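You operate a simulated robot arm through the tools that you are given. There is no shell and no other tool.

You are at the controls of a simulated robot arm. One attempt, no reset.

Task
Put things in order on the top of the long bench. At the end: the green extension ring is on the white card box; the yellow peg (marked "SOFT") stands on top of the pink stubby lens; the capped black lens from the top of the long bench stands where the teal taped lens stood; the teal taped lens stands where the green extension ring stood; whatever was shut is shut again. Leave all else as you found it, and nothing knocked over.

Only the result counts: the job must be done as asked and must still hold three seconds after the hand-in. Knocking over, shifting, dropping, spilling or breaking anything else fails it.

Robot
A 7-joint arm with a two-finger parallel gripper, fixed in place. Base frame: the origin is on the floor under the middle of its stand, x ahead of it, y to its left, z up; the work surface is at about z = 804. Lengths are in mm, angles in rad, forces in N, time in s.
With the tool pointing down near the work surface it reaches from about 300 to 700 mm from the base axis. Its first joint turns from -1.152 to 1.152 rad. Payload 1.57 kg.
The TCP is the grasp point between the finger pads, 30 mm short of the fingertips. In the tool frame z runs along the fingers and y along their closing line. The gripper opens to 110 mm. The fingers are 24 mm wide and 12 mm thick; the gripper's body (48 by 112 mm) begins 78 mm behind the TCP.
Orientation is that of the tool frame in the base frame, as a unit quaternion [x, y, z, w]. With the fingers straight down and closing along the base's y, the tool's x points along the base's -x, its y along +y and its z along -z.

Tools
- The arm moves only by the tool step_arm. Its arguments are lists of equal length, an entry for each row: "xyz": the shift along the base's x, y, z in m, a list of three; "dr": the turn, a rotation vector about the base's x, y, z in degrees, a list of three; "grip": the closure in counts, from 0 (fully open) to 255 (shut). In form: {"xyz": [[tx, ty, tz], ...], "dr": [[wx, wy, wz], ...], "grip": [grip, ...]}. A call has 1 to 20 rows; each row shifts and turns the commanded pose from where the row before left it. A row lasts 0.2 s, in which the tool goes at most 50 mm and 0.15 rad; a call with a longer step from one row to the next is refused whole, and so is a gripper value outside its range. Where a pose cannot be reached the arm comes as near as it can. A force on the tool above 40 N (or 10 N above the force at the start of the call, whichever is more), or a blocked arm, ends the call early, and 0.2 s more pass. The fingers move at their own pace (about 108 mm/s each) and stop on an object; they squeeze with about 22 N. The grip force told is the motor's: it shows also when the fingers shut on nothing. Time passes only in rows, and 0.2 s behind the last, so rows that do not move let the fingers close. The reply holds the time, the measured pose of the TCP, the force on the tool along the base axes, the opening and the grip force, in the units named above and with some noise, with the torque about the TCP (base axes, N m) and any sound that the robot's microphone picked up, and new pictures: "views" is both (left out), scene, wrist or none.
- Cameras (640 x 400 px; columns grow to the right, rows downward): "scene" is fixed at [163.7, -394, 1391.5]; the picture's right is [0.79, -0.61, 0.00], its down [-0.42, -0.54, -0.72] and it looks along [0.45, 0.57, -0.69] (base axes); focal length 321 px, centre (320, 200). "wrist" rides on the gripper at [70, 16, -141] in the tool frame; the picture's right is [-0.23, 0.97, 0.00], its down [-0.85, -0.20, -0.48] and it looks along [-0.47, -0.11, 0.88] (tool axes); focal length 222 px, centre (320, 200). There is no depth. A picture from a camera that has moved, and an enlarged one, comes with that camera's place and axes in the base frame and with its lens.
- enlarge(camera, box): a new picture of the part [left, top, right, bottom] of that camera's present view, enlarged. No time passes.
- finish_job(): hands the job in; it is judged then, once.

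Places have to be worked out from the pictures, the camera data and where the tool is seen. Open the gripper and draw the arm clear of the work before you hand the job in, unless the task says otherwise.

The tools are called after "Request:" by a JSON object that holds its "fn" and its "kwargs". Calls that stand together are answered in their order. step_arm: Moves the arm, as the interface text tells. Its arguments: {"type":"object","properties":{"xyz":{"type":"array","items":{"type":"array","items":{"type":"number"}}},"dr":{"type":"array","items":{"type":"array","items":{"type":"number"}}},"grip":{"type":"array","items":{"type":"number"}},"views":{"type":"string","enum":["both","scene","wrist","none"]}},"required":["xyz","dr","grip"]} The other tools are called the same way: enlarge (camera, box) takes an enlarged picture of a part of a camera's view; finish_job () hands the job in.

At the start:

```text
time: 0.0
tool_pos: [373.6, 109.5, 1109.5]
tcp_rot: [-0.001, 1.0, 0.0, 0.0]
wrist_force: [0.5, -0.1, 0.2]
ft_torque: [-0.02, 0.02, 0.02]
grip_width: 110.1
gripper_force: 0.1
```

scene: 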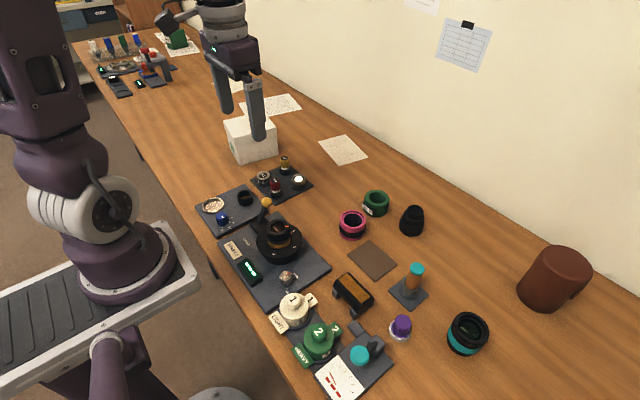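
wrist: 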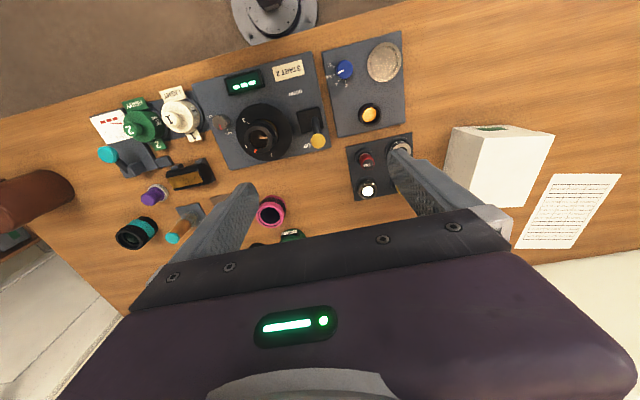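

I'll start by looking closely at the parts of the scene before moving anything.

Request:
{"fn": "enlarge", "kwargs": {"camera": "scene", "box": [320, 160, 480, 260]}}

Request:
{"fn": "enlarge", "kwargs": {"camera": "scene", "box": [320, 250, 512, 370]}}

Request:
{"fn": "enlarge", "kwargs": {"camera": "scene", "box": [190, 140, 350, 240]}}

Request:
{"fn": "enlarge", "kwargs": {"camera": "scene", "box": [200, 190, 360, 290]}}

Request:
{"fn": "enlarge", "kwargs": {"camera": "scene", "box": [240, 270, 448, 400]}}

Request:
{"fn": "enlarge", "kwargs": {"camera": "scene", "box": [60, 0, 220, 100]}}

```text
4.00 times, centred on (400, 210) of scene
camera zoom: at [163.7, -394.0, 1391.5], right [0.79, -0.61, 0.0], down [-0.42, -0.54, -0.72], along [0.45, 0.57, -0.69], focal length 1282 px, centre (0, 160)
```

zoom: 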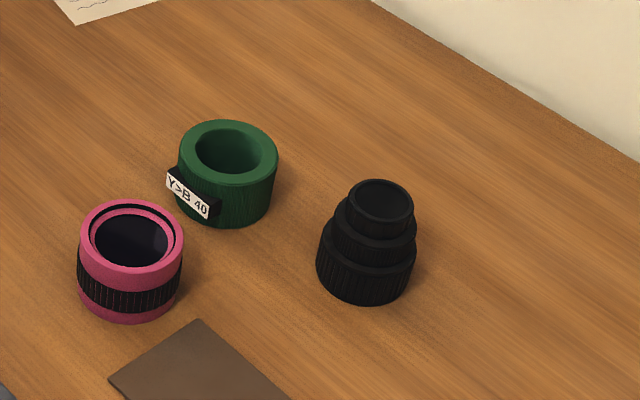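

```text
3.33 times, centred on (416, 310) of scene
camera zoom: at [163.7, -394.0, 1391.5], right [0.79, -0.61, 0.0], down [-0.42, -0.54, -0.72], along [0.45, 0.57, -0.69], focal length 1069 px, centre (0, -167)
```

zoom: 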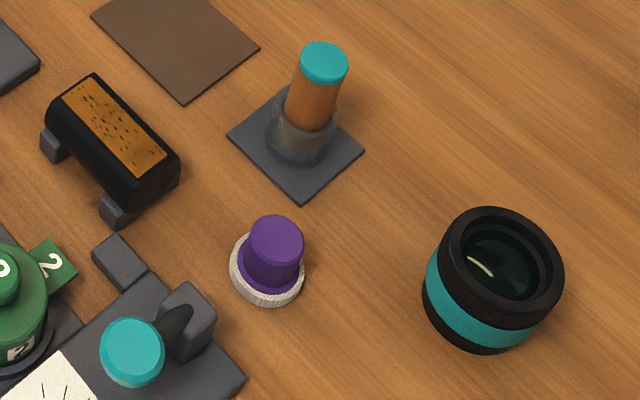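

```text
4.00 times, centred on (270, 190) of scene
camera zoom: at [163.7, -394.0, 1391.5], right [0.79, -0.61, 0.0], down [-0.42, -0.54, -0.72], along [0.45, 0.57, -0.69], focal length 1282 px, centre (520, 240)
```

zoom: 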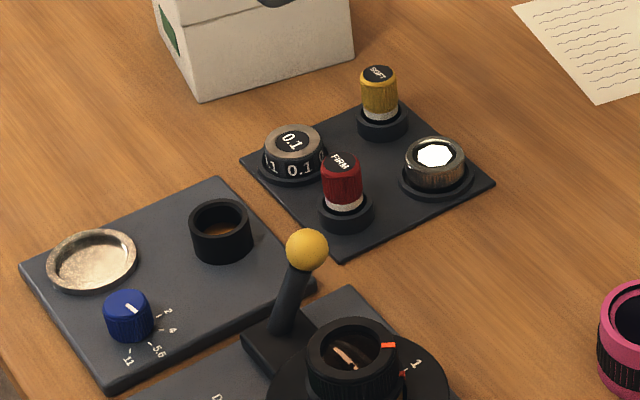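

```text
4.00 times, centred on (280, 240) of scene
camera zoom: at [163.7, -394.0, 1391.5], right [0.79, -0.61, 0.0], down [-0.42, -0.54, -0.72], along [0.45, 0.57, -0.69], focal length 1282 px, centre (480, 40)
```

zoom: 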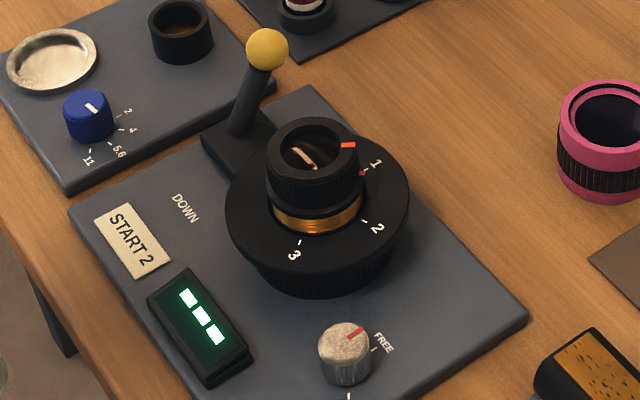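

```text
3.08 times, centred on (344, 335) of scene
camera zoom: at [163.7, -394.0, 1391.5], right [0.79, -0.61, 0.0], down [-0.42, -0.54, -0.72], along [0.45, 0.57, -0.69], focal length 987 px, centre (246, -215)
```

zoom: 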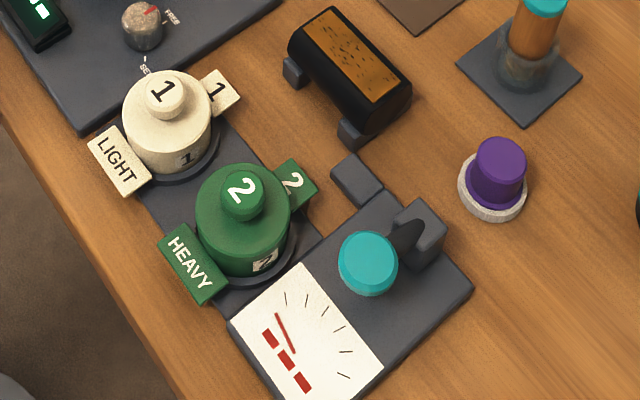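

```text
4.00 times, centred on (140, 50) of scene
camera zoom: at [163.7, -394.0, 1391.5], right [0.79, -0.61, 0.0], down [-0.42, -0.54, -0.72], along [0.45, 0.57, -0.69], focal length 1282 px, centre (1040, 800)
```

zoom: 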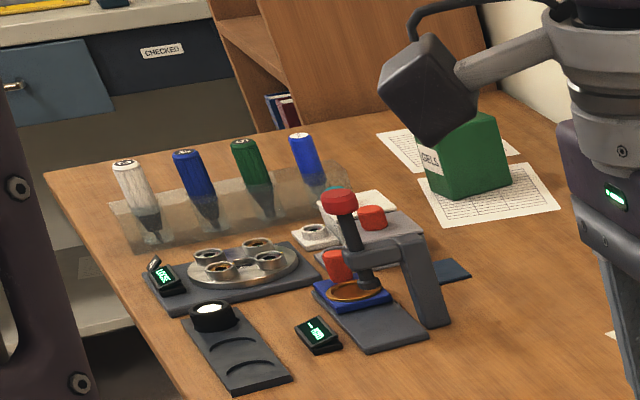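

The bench items are clear in the close-ups. From the scene camera I put the capped lens at about (654,-124), teal lens (516,-365), green ring (635,-26), pink lens (533,-47) and yellow peg (536,246). I'll shift the arm aside to uncover the box and get a wrist view of the lenses.

Request:
{"fn": "step_arm", "kwargs": {"xyz": [[0.019, -0.04, 0], [0.019, -0.04, 0], [0.019, -0.04, 0], [0.019, -0.04, 0], [0, 0, 0]], "dr": [[0, 0, 0], [0, 0, 0], [0, 0, 0], [0, 0, 0], [0, 0, 0]], "grip": [0, 0, 0, 0, 0]}}

```text
time: 1.2
tool_pos: [450.0, -50.2, 1109.1]
tcp_rot: [-0.001, 1.0, 0.0, 0.0]
wrist_force: [-0.1, -0.8, -0.6]
ft_torque: [0.0, 0.0, 0.0]
grip_width: 109.8
gripper_force: 0.2
camera wrist: at [379.7, -33.8, 1249.8], right [0.23, 0.97, 0.0], down [0.86, -0.2, 0.48], along [0.47, -0.11, -0.88], focal length 222 px, centre (320, 200)
```

scene: 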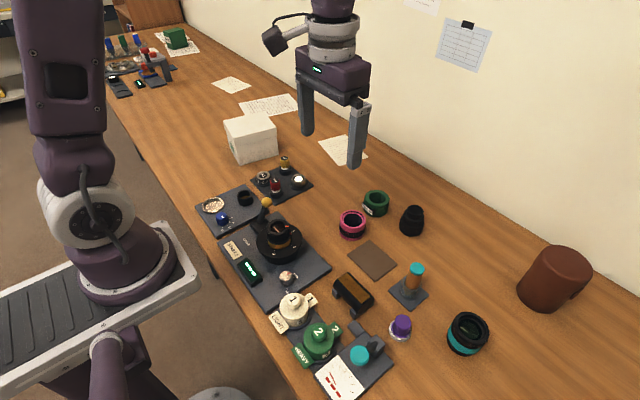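
wrist: 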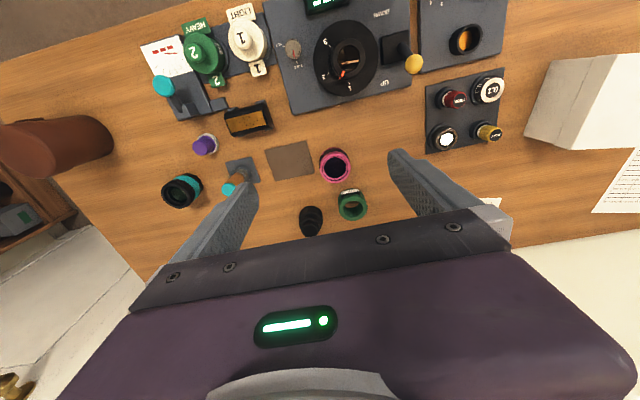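

The box is now uncovered. I'll zoom in on the box in the scene view and on the lenses in the wrist view.

Request:
{"fn": "enlarge", "kwargs": {"camera": "scene", "box": [200, 90, 328, 170]}}

Request:
{"fn": "enlarge", "kwargs": {"camera": "wrist", "box": [260, 130, 420, 230]}}

Request:
{"fn": "enlarge", "kwargs": {"camera": "wrist", "box": [130, 120, 290, 220]}}

Request:
{"fn": "enlarge", "kwargs": {"camera": "wrist", "box": [400, 50, 640, 200]}}

Request:
{"fn": "enlarge", "kwargs": {"camera": "scene", "box": [440, 220, 632, 340]}}

Request:
{"fn": "enlarge", "kwargs": {"camera": "wrist", "box": [0, 100, 160, 400]}}

```text
5.00 times, centred on (264, 130) of scene
camera zoom: at [163.7, -394.1, 1391.5], right [0.79, -0.61, 0.0], down [-0.42, -0.54, -0.72], along [0.45, 0.57, -0.69], focal length 1603 px, centre (600, 550)
```

zoom: 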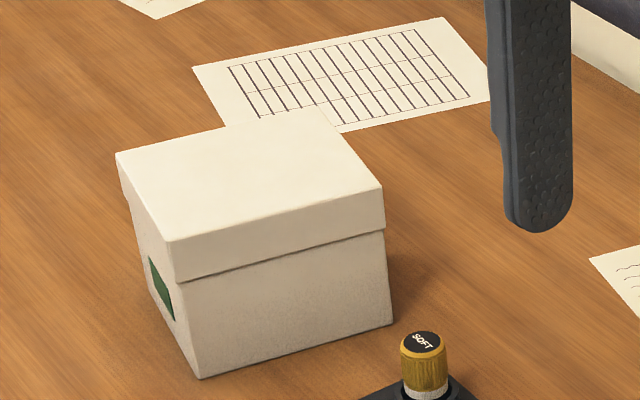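

```text
4.00 times, centred on (340, 180) of wrist
camera zoom: at [379.7, -33.8, 1249.8], right [0.23, 0.97, 0.0], down [0.86, -0.2, 0.48], along [0.47, -0.11, -0.88], focal length 888 px, centre (240, 280)
```

zoom: 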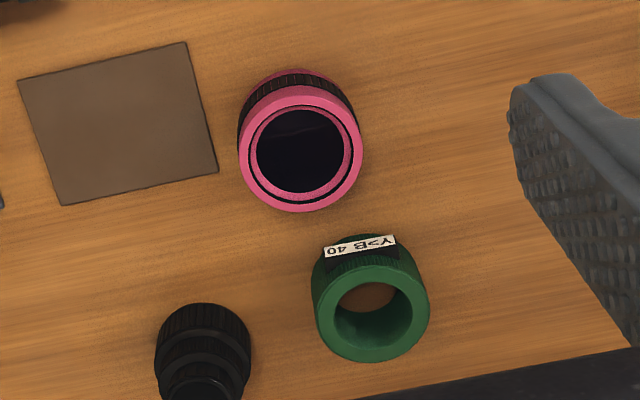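

```text
4.00 times, centred on (210, 170) of wrist
camera zoom: at [379.7, -33.8, 1249.8], right [0.23, 0.97, 0.0], down [0.86, -0.2, 0.48], along [0.47, -0.11, -0.88], focal length 888 px, centre (760, 320)
```

zoom: 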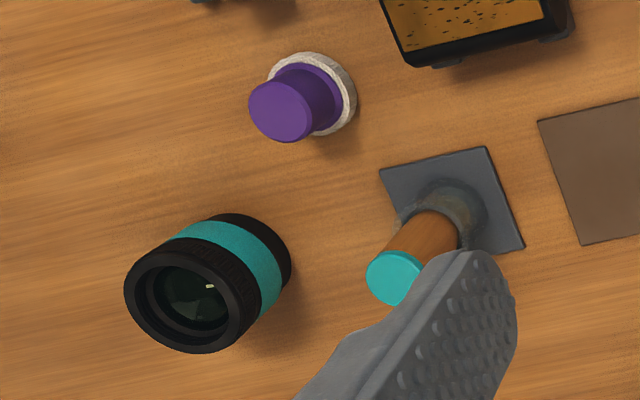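

```text
2.67 times, centred on (520, 125) of wrist
camera zoom: at [379.7, -33.8, 1249.8], right [0.23, 0.97, 0.0], down [0.86, -0.2, 0.48], along [0.47, -0.11, -0.88], focal length 592 px, centre (-213, 400)
```

zoom: 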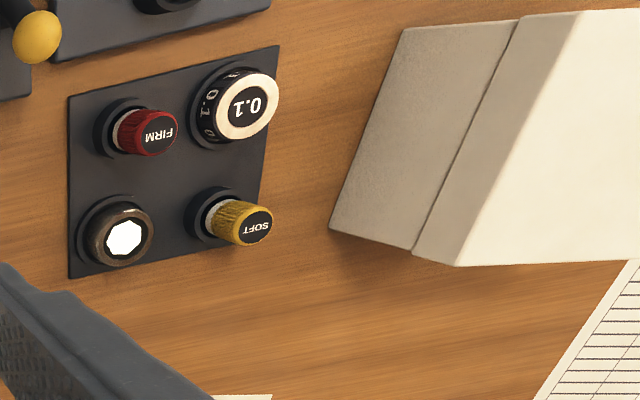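

```text
3.33 times, centred on (536, 280) of scene
camera zoom: at [163.7, -394.1, 1391.5], right [0.79, -0.61, 0.0], down [-0.42, -0.54, -0.72], along [0.45, 0.57, -0.69], focal length 1069 px, centre (-400, -67)
```

zoom: 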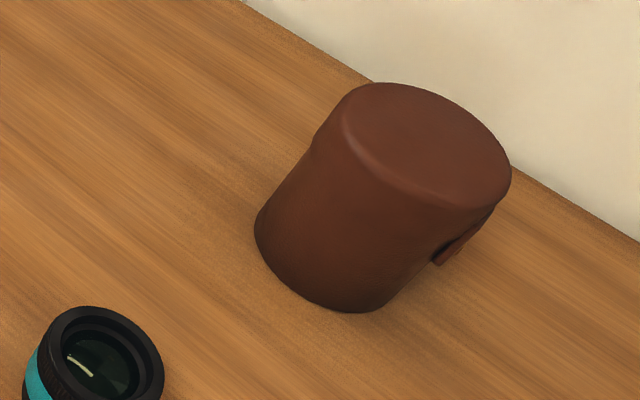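

```text
1.33 times, centred on (80, 250) of wrist
camera zoom: at [379.7, -33.8, 1249.8], right [0.23, 0.97, 0.0], down [0.86, -0.2, 0.48], along [0.47, -0.11, -0.88], focal length 296 px, centre (640, 133)
```

zoom: 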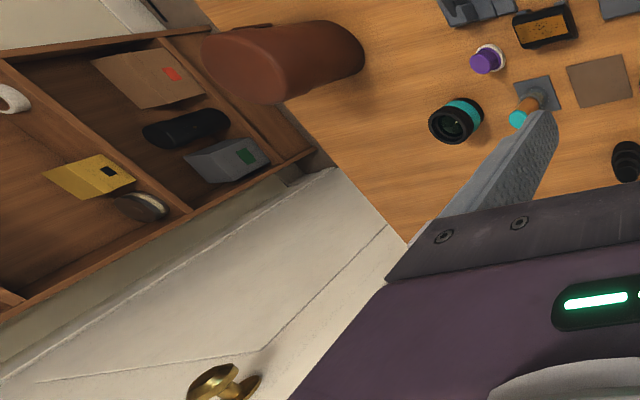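

The white box is closed with a lid on, its top at about z=900 and its centre near (519,398). Next I'll hover over the green ring to fix its position with the wrist camera.

Request:
{"fn": "step_arm", "kwargs": {"xyz": [[0.03, 0.004, -0.028], [0.03, 0.004, -0.028], [0.03, 0.004, -0.028], [0.03, 0.004, -0.028], [0.03, 0.004, -0.028], [0.03, 0.004, -0.028], [0, 0, 0]], "dr": [[0, 0, 0], [0, 0, 0], [0, 0, 0], [0, 0, 0], [0, 0, 0], [0, 0, 0], [0, 0, 0]], "grip": [0, 0, 0, 0, 0, 0, 0]}}

```text
time: 2.8
tool_pos: [628.9, -25.7, 940.4]
tcp_rot: [-0.001, 1.0, 0.001, 0.0]
wrist_force: [0.0, -1.2, 0.4]
ft_torque: [0.02, -0.01, 0.0]
grip_width: 110.0
gripper_force: 0.0
camera wrist: at [559.2, -9.7, 1081.0], right [0.23, 0.97, 0.0], down [0.85, -0.2, 0.48], along [0.47, -0.11, -0.88], focal length 222 px, centre (320, 200)
```

scene: 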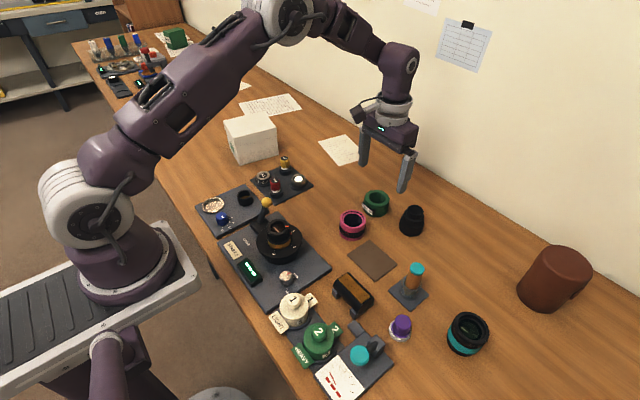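
wrist: 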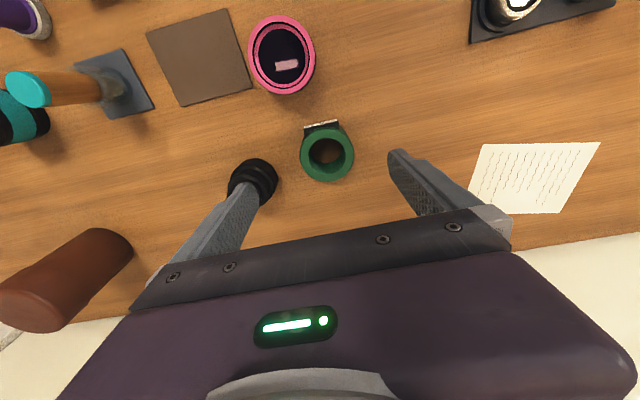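

The ring sits just below and between the fingers. I'll zoom in to measure its centre and tab, along with the pink and black lenses.

Request:
{"fn": "enlarge", "kwargs": {"camera": "wrist", "box": [216, 90, 408, 210]}}

Request:
{"fn": "enlarge", "kwargs": {"camera": "wrist", "box": [230, 0, 390, 100]}}

```text
3.33 times, centred on (312, 150) of wrist
camera zoom: at [559.2, -9.7, 1081.0], right [0.23, 0.97, 0.0], down [0.85, -0.2, 0.48], along [0.47, -0.11, -0.88], focal length 740 px, centre (347, 367)
```

zoom: 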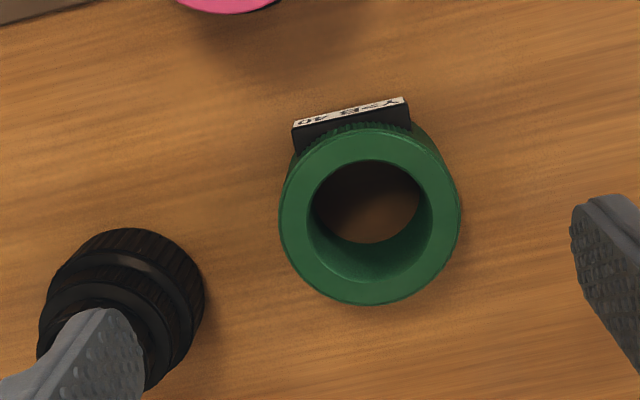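

```text
4.00 times, centred on (310, 50) of wrist
camera zoom: at [559.2, -9.7, 1081.0], right [0.23, 0.97, 0.0], down [0.85, -0.2, 0.48], along [0.47, -0.11, -0.88], focal length 888 px, centre (360, 800)
```

zoom: 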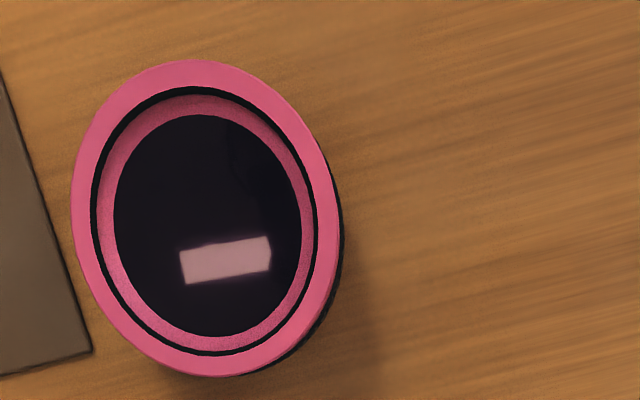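

The ring's centre works out at about (631.7, -19), about 59 mm across and 37 mm tall, with its tab facing -x. Closing along y is fine, so I'll centre over it, narrow the fingers and come partway down.

Request:
{"fn": "step_arm", "kwargs": {"xyz": [[0.0028, 0.0067, -0.01], [0, 0, -0.025], [0, 0, -0.025], [0, 0, 0]], "dr": [[0, 0, 0], [0, 0, 0], [0, 0, 0], [0, 0, 0]], "grip": [50, 50, 50, 50]}}

```text
time: 3.8
tool_pos: [632.3, -19.1, 880.2]
tcp_rot: [-0.001, 1.0, 0.0, 0.0]
wrist_force: [-0.5, -0.3, -0.4]
ft_torque: [-0.03, 0.04, 0.0]
grip_width: 88.6
gripper_force: 0.1
camera wrist: at [562.1, -2.9, 1021.1], right [0.23, 0.97, 0.0], down [0.86, -0.2, 0.48], along [0.47, -0.11, -0.88], focal length 222 px, centre (320, 200)
```

scene: 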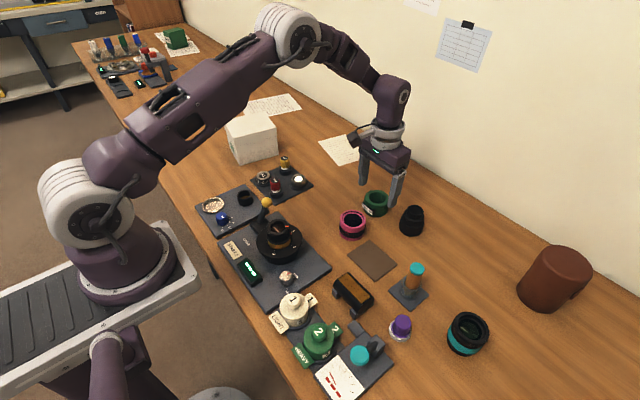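
wrist: 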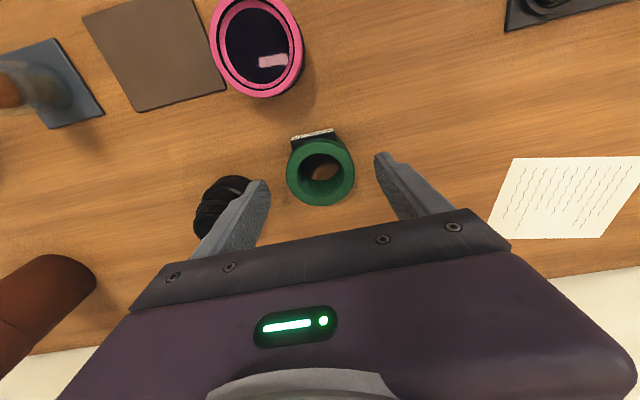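

The ring is centred between the fingers. I'll check the fine offset before going down.

Request:
{"fn": "enlarge", "kwargs": {"camera": "wrist", "box": [240, 120, 400, 220]}}

Request:
{"fn": "enlarge", "kwargs": {"camera": "scene", "box": [320, 140, 480, 240]}}

```text
4.00 times, centred on (320, 170) of wrist
camera zoom: at [562.1, -2.9, 1021.1], right [0.23, 0.97, 0.0], down [0.86, -0.2, 0.48], along [0.47, -0.11, -0.88], focal length 888 px, centre (320, 320)
```

zoom: 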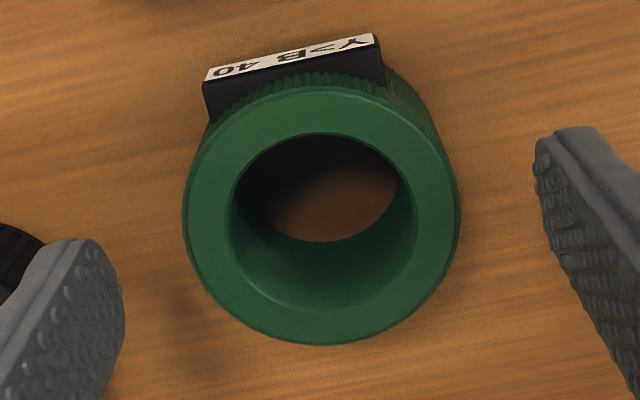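

```text
4.00 times, centred on (400, 190) of scene
camera zoom: at [163.7, -394.0, 1391.5], right [0.79, -0.61, 0.0], down [-0.42, -0.54, -0.72], along [0.45, 0.57, -0.69], focal length 1282 px, centre (0, 240)
```

zoom: 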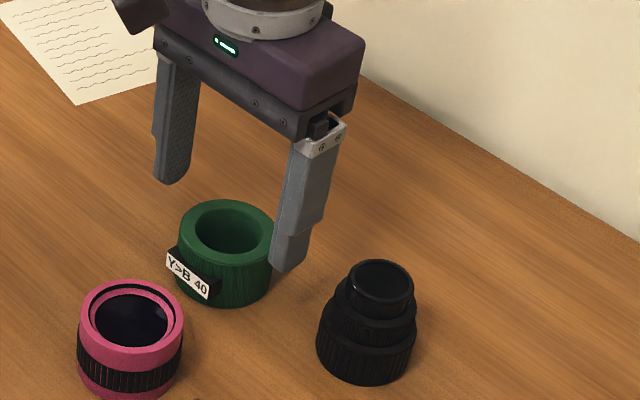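

The measurement agrees to within 1 mm: the ring is at (632.4, -19.1) and I record that as the green slot. I'll descend and close.

Request:
{"fn": "step_arm", "kwargs": {"xyz": [[0, 0, -0.015], [0, 0, -0.015], [0, 0, -0.012], [0, 0, 0], [0, 0, 0], [0, 0, 0], [0, 0, 0]], "dr": [[0, 0, 0], [0, 0, 0], [0, 0, 0], [0, 0, 0], [0, 0, 0], [0, 0, 0], [0, 0, 0]], "grip": [50, 50, 50, 50, 255, 255, 255]}}

```text
time: 5.4
tool_pos: [632.7, -18.7, 839.6]
tcp_rot: [-0.001, 1.0, -0.001, 0.001]
wrist_force: [-0.5, -0.6, 0.3]
ft_torque: [-0.01, 0.01, 0.02]
grip_width: 62.7
gripper_force: 22.3
camera wrist: at [562.4, -2.8, 979.6], right [0.23, 0.97, 0.0], down [0.86, -0.2, 0.48], along [0.47, -0.11, -0.88], focal length 222 px, centre (320, 200)
```

scene: 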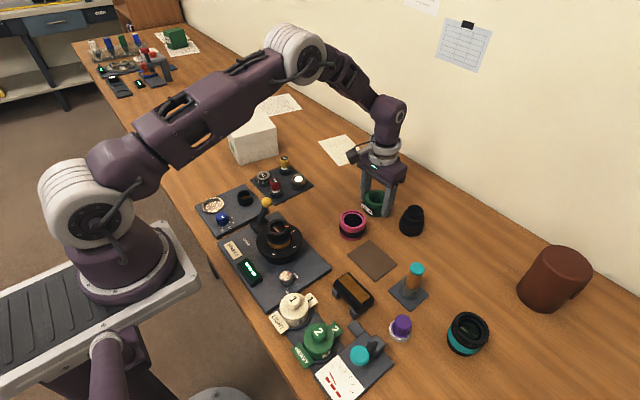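
wrist: 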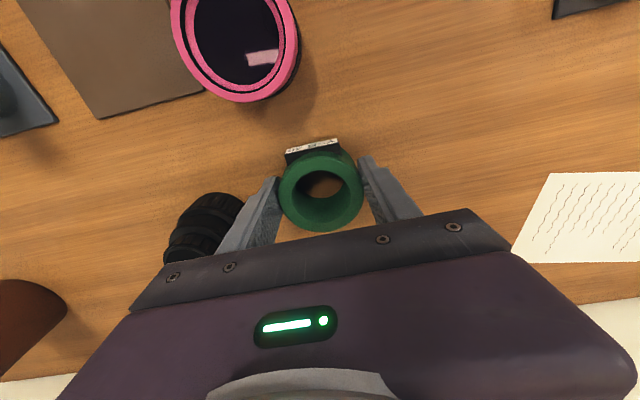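

The grip is firm at 62.7 mm. I'll lift straight up and check the ring hangs cleanly.

Request:
{"fn": "step_arm", "kwargs": {"xyz": [[0, 0, 0.01], [0, 0, 0.03], [0, 0, 0.04], [0, 0, 0.04], [0, 0, 0.04], [0, 0, 0.04], [0, 0, 0]], "dr": [[0, 0, 0], [0, 0, 0], [0, 0, 0], [0, 0, 0], [0, 0, 0], [0, 0, 0], [0, 0, 0]], "grip": [255, 255, 255, 255, 255, 255, 255]}}

```text
time: 7.0
tool_pos: [631.5, -19.7, 1038.8]
tcp_rot: [-0.001, 1.0, 0.0, 0.0]
wrist_force: [0.3, 0.3, -2.0]
ft_torque: [-0.03, 0.02, 0.02]
grip_width: 62.6
gripper_force: 21.8
camera wrist: at [561.8, -3.0, 1179.9], right [0.23, 0.97, 0.0], down [0.86, -0.2, 0.48], along [0.47, -0.11, -0.88], focal length 222 px, centre (320, 200)
```

scene: 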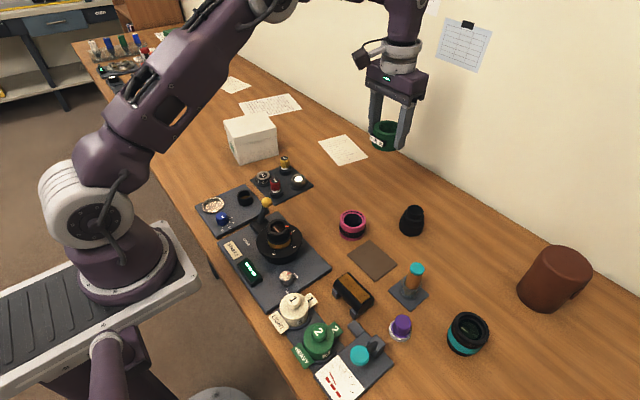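
wrist: 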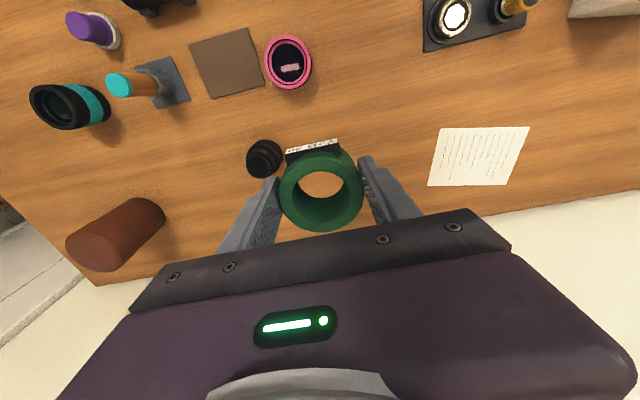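

The ring is held level and weighs about 2 N. I'll carry it at this height to a hover over the white box at (519, 398).

Request:
{"fn": "step_arm", "kwargs": {"xyz": [[-0.0113, 0.0418, 0], [-0.0113, 0.0418, 0], [-0.0113, 0.0418, 0], [-0.0113, 0.0418, 0], [-0.0113, 0.0418, 0], [-0.0113, 0.0418, 0], [-0.0113, 0.0418, 0], [-0.0113, 0.0418, 0], [-0.0113, 0.0418, 0], [-0.0113, 0.0418, 0], [0, 0, 0]], "dr": [[0, 0, 0], [0, 0, 0], [0, 0, 0], [0, 0, 0], [0, 0, 0], [0, 0, 0], [0, 0, 0], [0, 0, 0], [0, 0, 0], [0, 0, 0], [0, 0, 0]], "grip": [255, 255, 255, 255, 255, 255, 255, 255, 255, 255, 255]}}

```text
time: 9.4
tool_pos: [517.0, 387.1, 1032.7]
tcp_rot: [-0.002, 1.0, -0.012, -0.008]
wrist_force: [-1.1, -0.1, -1.1]
ft_torque: [0.0, -0.01, -0.03]
grip_width: 62.5
gripper_force: 22.3
out of reach, approached as far as the arm can: row 10
camera wrist: at [449.8, 406.7, 1174.3], right [0.22, 0.97, -0.03], down [0.86, -0.19, 0.47], along [0.45, -0.13, -0.88], focal length 222 px, centre (320, 200)
```

scene: 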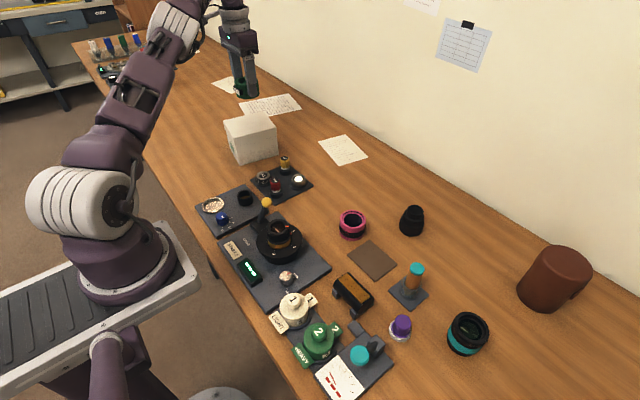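
wrist: 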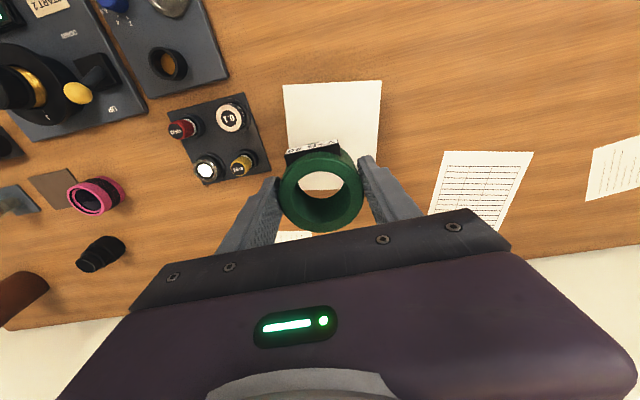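

The arm reached its radius limit at this height, so I'll lower a bit (ring bottom still well above the lid) and re-check the pose.

Request:
{"fn": "step_arm", "kwargs": {"xyz": [[0, 0, -0.02], [0, 0, -0.02], [0, 0, -0.02], [0, 0, 0], [0, 0, 0]], "dr": [[0, 0, 0], [0, 0, 0], [0, 0, 0], [0, 0, 0], [0, 0, 0]], "grip": [255, 255, 255, 255, 255]}}

```text
time: 10.6
tool_pos: [519.6, 397.8, 978.3]
tcp_rot: [0.0, 1.0, 0.001, -0.001]
wrist_force: [0.3, 0.6, -1.4]
ft_torque: [-0.04, 0.02, 0.01]
grip_width: 62.6
gripper_force: 22.1
camera wrist: at [449.1, 414.6, 1120.1], right [0.23, 0.97, 0.0], down [0.85, -0.2, 0.48], along [0.47, -0.11, -0.88], focal length 222 px, centre (320, 200)
```

scene: 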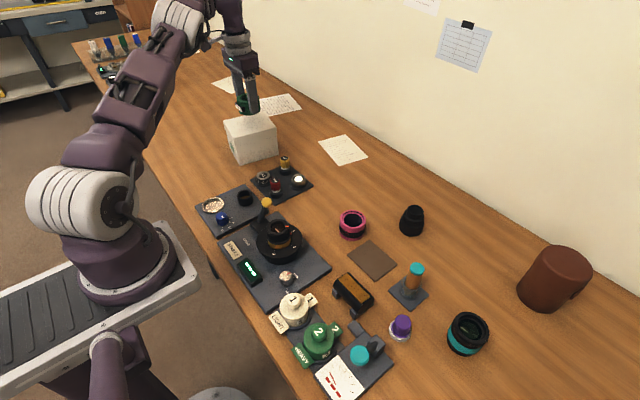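
wrist: 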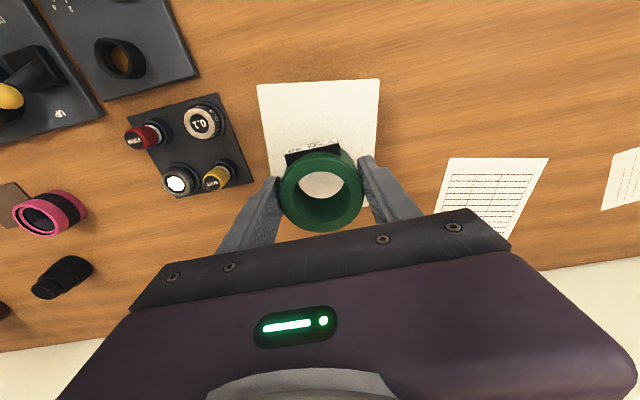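

The hover pose is now exact, and wrist and scene views agree on the lid centre at about (516, 399). I'll come down to just above the lid.

Request:
{"fn": "step_arm", "kwargs": {"xyz": [[-0.003, 0.001, -0.014], [0, 0, -0.012], [0, 0, -0.01], [0, 0, 0]], "dr": [[0, 0, 0], [0, 0, 0], [0, 0, 0], [0, 0, 0]], "grip": [255, 255, 255, 255]}}

Request:
{"fn": "enlarge", "kwargs": {"camera": "scene", "box": [190, 70, 318, 150]}}

```text
time: 11.6
tool_pos: [515.2, 399.5, 943.1]
tcp_rot: [-0.001, 1.0, 0.0, 0.0]
wrist_force: [0.3, -0.1, -1.4]
ft_torque: [-0.02, 0.0, -0.03]
grip_width: 62.6
gripper_force: 21.9
camera wrist: at [446.2, 415.6, 1083.8], right [0.23, 0.97, 0.0], down [0.86, -0.2, 0.48], along [0.47, -0.11, -0.88], focal length 222 px, centre (320, 200)
```

scene: 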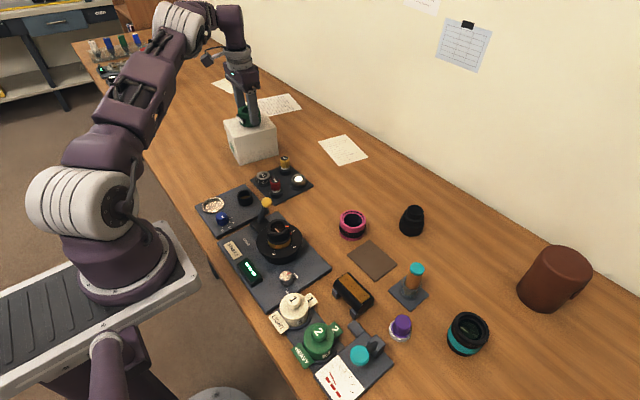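
wrist: 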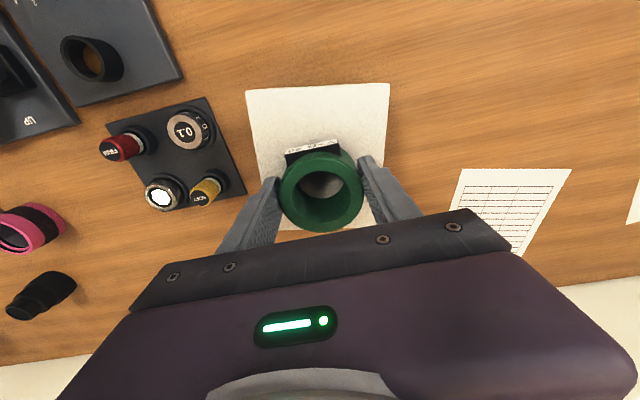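

```text
5.00 times, centred on (254, 110) of scene
camera zoom: at [163.7, -394.0, 1391.5], right [0.79, -0.61, 0.0], down [-0.42, -0.54, -0.72], along [0.45, 0.57, -0.69], focal length 1603 px, centre (650, 650)
```

zoom: 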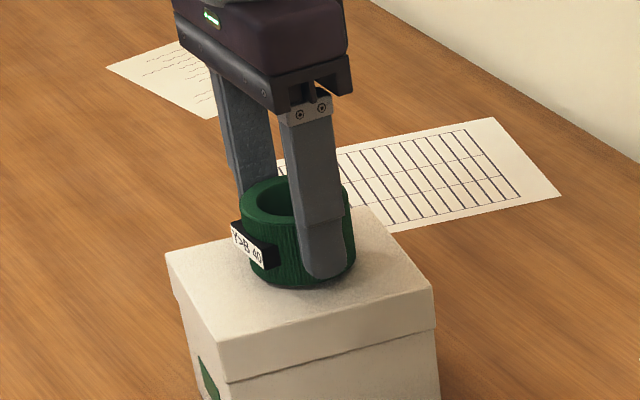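

The ring is a few mm above the lid near its centre. I'll lower in small steps and watch the force.

Request:
{"fn": "step_arm", "kwargs": {"xyz": [[0, 0, -0.002], [0, 0, -0.002], [0, 0, 0]], "dr": [[0, 0, 0], [0, 0, 0], [0, 0, 0]], "grip": [255, 255, 255], "views": "none"}}

```text
time: 12.4
tool_pos: [513.9, 398.4, 939.5]
tcp_rot: [-0.001, 1.0, -0.001, 0.0]
wrist_force: [-0.7, -0.8, -1.3]
ft_torque: [0.0, 0.01, -0.01]
grip_width: 62.7
gripper_force: 22.0
```

The force still shows only the ring's weight, so there's no contact yet. I'll go down another 2 mm.

Request:
{"fn": "step_arm", "kwargs": {"xyz": [[0, 0, -0.001], [0, 0, -0.001], [0, 0, 0]], "dr": [[0, 0, 0], [0, 0, 0], [0, 0, 0]], "grip": [255, 255, 255], "views": "none"}}

```text
time: 13.2
tool_pos: [515.7, 400.5, 938.5]
tcp_rot: [0.0, 1.0, 0.002, 0.001]
wrist_force: [-2.8, -3.8, 18.8]
ft_torque: [-0.14, 0.01, -0.02]
grip_width: 62.6
gripper_force: 21.9
```

The ring touched the lid with 19 N at z≈938. I'll ease up 1 mm to relieve that, then open the fingers partway.

Request:
{"fn": "step_arm", "kwargs": {"xyz": [[0, 0, 0.001], [0, 0, 0]], "dr": [[0, 0, 0], [0, 0, 0]], "grip": [255, 255], "views": "none"}}

```text
time: 13.8
tool_pos: [515.8, 399.0, 938.6]
tcp_rot: [0.001, 1.0, -0.001, 0.002]
wrist_force: [2.7, -0.7, 11.4]
ft_torque: [0.04, -0.23, -0.04]
grip_width: 63.0
gripper_force: 21.9
```

The force is still 11 N, so I'll ease up another half millimetre and then release slowly.

Request:
{"fn": "step_arm", "kwargs": {"xyz": [[0, 0, 0.0005], [0, 0, 0], [0, 0, 0], [0, 0, 0], [0, 0, 0]], "dr": [[0, 0, 0], [0, 0, 0], [0, 0, 0], [0, 0, 0], [0, 0, 0]], "grip": [255, 255, 75, 75, 75]}}

Request:
{"fn": "enlarge", "kwargs": {"camera": "scene", "box": [190, 70, 318, 150]}}

Request:
{"fn": "enlarge", "kwargs": {"camera": "wrist", "box": [224, 80, 416, 240]}}

```text
time: 15.0
tool_pos: [514.9, 398.2, 940.0]
tcp_rot: [-0.001, 1.0, 0.0, 0.0]
wrist_force: [0.7, 0.5, -0.5]
ft_torque: [0.01, 0.01, 0.03]
grip_width: 77.7
gripper_force: 0.1
camera wrist: at [446.1, 415.6, 1079.3], right [0.23, 0.97, 0.0], down [0.86, -0.2, 0.48], along [0.47, -0.11, -0.88], focal length 222 px, centre (320, 200)
```

scene: 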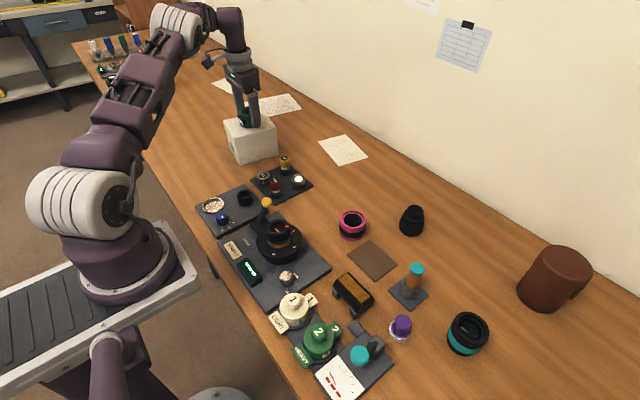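
wrist: 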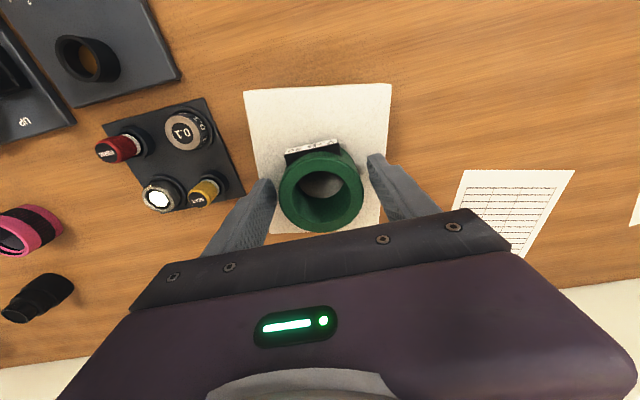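

```text
5.00 times, centred on (254, 110) of scene
camera zoom: at [163.7, -394.0, 1391.5], right [0.79, -0.61, 0.0], down [-0.42, -0.54, -0.72], along [0.45, 0.57, -0.69], focal length 1603 px, centre (650, 650)
```

zoom: 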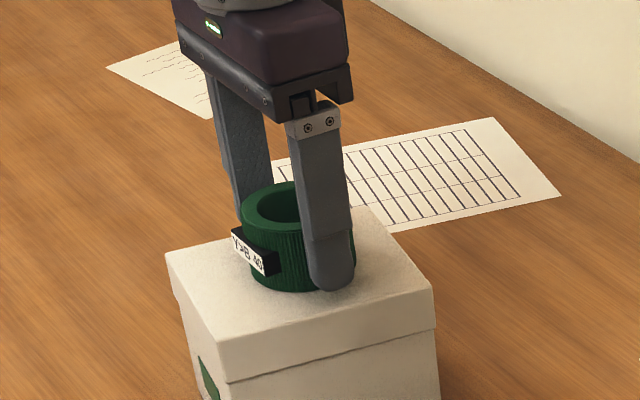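

```text
2.50 times, centred on (320, 160) of wrist
camera zoom: at [446.1, 415.6, 1079.3], right [0.23, 0.97, 0.0], down [0.86, -0.2, 0.48], along [0.47, -0.11, -0.88], focal length 555 px, centre (320, 300)
```

zoom: 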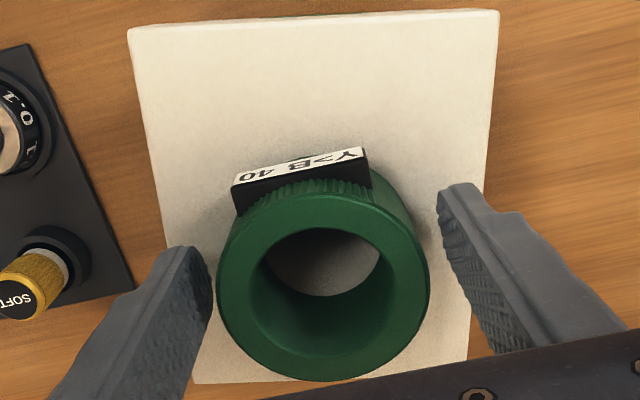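

The ring stands on the lid with no force on the fingers. I'll rise straight up first to clear it.

Request:
{"fn": "step_arm", "kwargs": {"xyz": [[0, 0, 0.01], [0, 0, 0.02], [0, 0, 0.03], [0, 0, 0]], "dr": [[0, 0, 0], [0, 0, 0], [0, 0, 0], [0, 0, 0]], "grip": [75, 50, 30, 30], "views": "both"}}

Request:
{"fn": "enlarge", "kwargs": {"camera": "scene", "box": [190, 70, 318, 150]}}

```text
time: 16.0
tool_pos: [515.2, 399.2, 997.6]
tcp_rot: [-0.001, 1.0, 0.0, 0.0]
wrist_force: [-0.1, 0.6, -0.3]
ft_torque: [0.0, 0.03, 0.02]
grip_width: 97.0
gripper_force: 0.1
camera wrist: at [445.6, 415.5, 1138.6], right [0.23, 0.97, 0.0], down [0.86, -0.2, 0.48], along [0.47, -0.11, -0.88], focal length 222 px, centre (320, 200)
```

scene: 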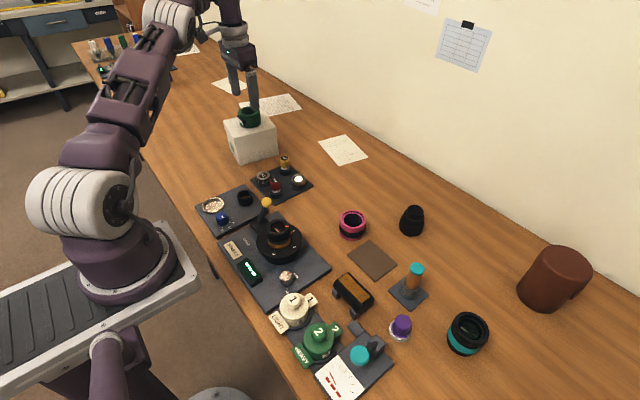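
wrist: 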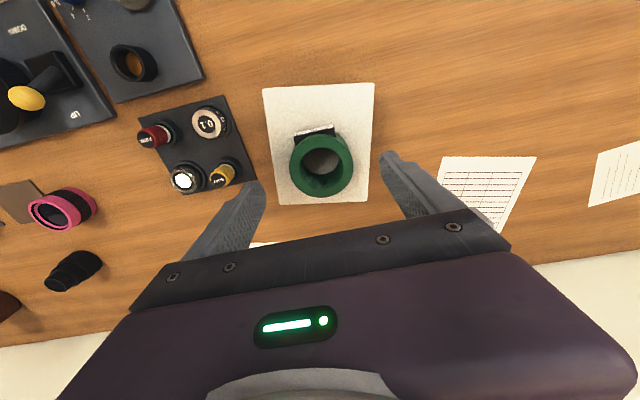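

```text
5.00 times, centred on (254, 110) of scene
camera zoom: at [163.7, -394.0, 1391.5], right [0.79, -0.61, 0.0], down [-0.42, -0.54, -0.72], along [0.45, 0.57, -0.69], focal length 1603 px, centre (650, 650)
```

zoom: 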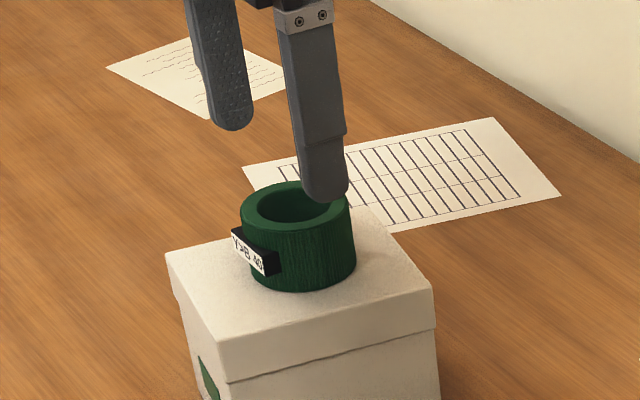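

The green ring is stable on the box lid. Now I'll swing over to the teal lens at a safe height, ending in a hover near (512, -355, 980).

Request:
{"fn": "step_arm", "kwargs": {"xyz": [[-0.0039, -0.0421, 0.0058], [-0.0039, -0.0421, 0.0058], [-0.0039, -0.0421, 0.0058], [-0.0039, -0.0421, 0.0058], [-0.0039, -0.0421, 0.0058], [-0.0039, -0.0421, 0.0058], [-0.0039, -0.0421, 0.0058], [-0.0039, -0.0421, 0.0058], [-0.0039, -0.0421, 0.0058], [0.0036, -0.0417, -0.0078], [0.0036, -0.0417, -0.0078], [0.0036, -0.0417, -0.0078], [0.0036, -0.0417, -0.0078], [0.0036, -0.0417, -0.0078], [0.0036, -0.0417, -0.0078], [0.0036, -0.0417, -0.0078], [0.0036, -0.0417, -0.0078], [0.0036, -0.0417, -0.0078], [0, 0, 0]], "dr": [[0, 0, 0], [0, 0, 0], [0, 0, 0], [0, 0, 0], [0, 0, 0], [0, 0, 0], [0, 0, 0], [0, 0, 0], [0, 0, 0], [0, 0, 0], [0, 0, 0], [0, 0, 0], [0, 0, 0], [0, 0, 0], [0, 0, 0], [0, 0, 0], [0, 0, 0], [0, 0, 0], [0, 0, 0]], "grip": [0, 0, 0, 0, 0, 0, 0, 0, 0, 0, 0, 0, 0, 0, 0, 0, 0, 0, 0]}}

Request:
{"fn": "enlarge", "kwargs": {"camera": "wrist", "box": [216, 70, 408, 190]}}

```text
time: 20.0
tool_pos: [512.9, -354.3, 981.9]
tcp_rot: [0.0, 1.0, -0.001, 0.001]
wrist_force: [0.2, 0.0, 0.0]
ft_torque: [-0.01, -0.03, -0.02]
grip_width: 109.9
gripper_force: 0.2
camera wrist: at [443.0, -338.5, 1122.3], right [0.23, 0.97, 0.0], down [0.86, -0.2, 0.48], along [0.47, -0.11, -0.88], focal length 222 px, centre (320, 200)
```

scene: 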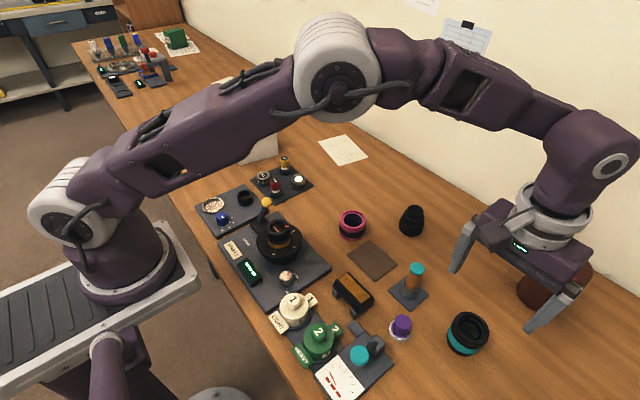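
wrist: 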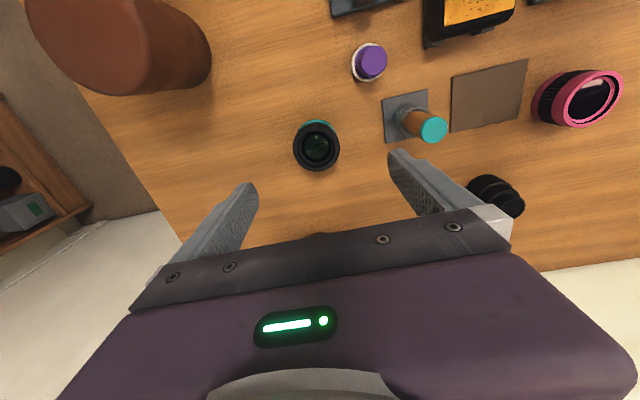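

```text
3.33 times, centred on (312, 130) of wrist
camera zoom: at [443.0, -338.5, 1122.3], right [0.23, 0.97, 0.0], down [0.86, -0.2, 0.48], along [0.47, -0.11, -0.88], focal length 740 px, centre (347, 433)
```

zoom: 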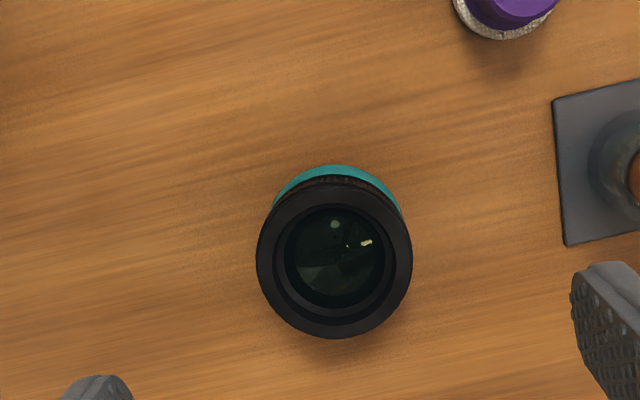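

The teal lens's top centre is at about (510.2, -359.2) with its top at z≈866, and the scene view agrees. I'll centre over it and come down to about 40 mm above it for a finer check.

Request:
{"fn": "step_arm", "kwargs": {"xyz": [[-0.0027, -0.0049, -0.02], [0, 0, -0.03], [0, 0, -0.026], [0, 0, 0]], "dr": [[0, 0, 0], [0, 0, 0], [0, 0, 0], [0, 0, 0]], "grip": [50, 50, 50, 50]}}

Request:
{"fn": "enlarge", "kwargs": {"camera": "wrist", "box": [240, 110, 400, 210]}}

Request:
{"fn": "enlarge", "kwargs": {"camera": "scene", "box": [400, 240, 560, 380]}}

```text
time: 21.0
tool_pos: [511.4, -360.2, 904.6]
tcp_rot: [-0.001, 1.0, 0.001, 0.0]
wrist_force: [0.3, 0.5, -0.3]
ft_torque: [-0.02, 0.01, 0.01]
grip_width: 88.4
gripper_force: 0.1
camera wrist: at [441.2, -343.7, 1045.6], right [0.23, 0.97, 0.0], down [0.86, -0.2, 0.48], along [0.47, -0.11, -0.88], focal length 222 px, centre (320, 200)
```

scene: 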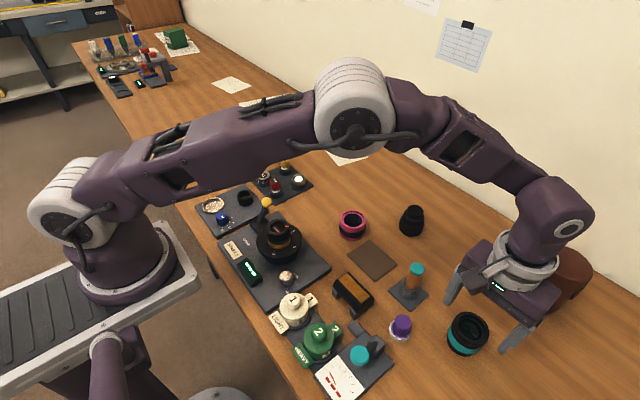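
wrist: 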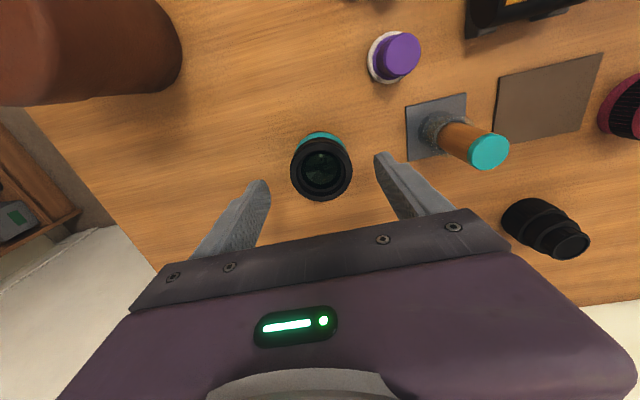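

```text
4.00 times, centred on (320, 160) of wrist
camera zoom: at [441.2, -343.7, 1045.6], right [0.23, 0.97, 0.0], down [0.86, -0.2, 0.48], along [0.47, -0.11, -0.88], focal length 888 px, centre (320, 360)
```

zoom: 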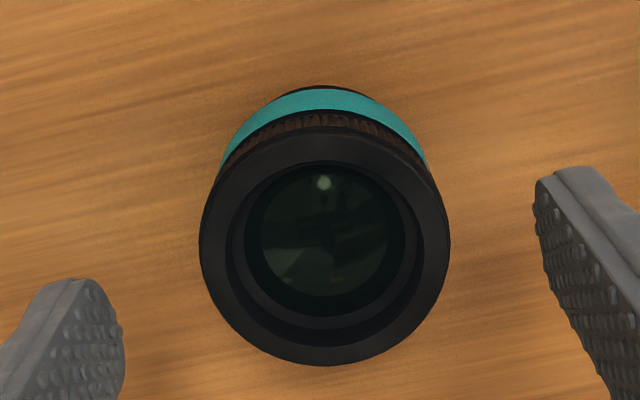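

```text
2.86 times, centred on (480, 310) of scene
camera zoom: at [163.7, -394.0, 1391.5], right [0.79, -0.61, 0.0], down [-0.42, -0.54, -0.72], along [0.45, 0.57, -0.69], focal length 916 px, centre (-137, -114)
```

zoom: 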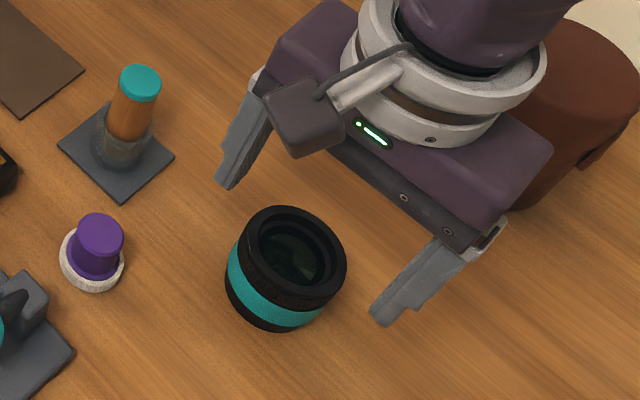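

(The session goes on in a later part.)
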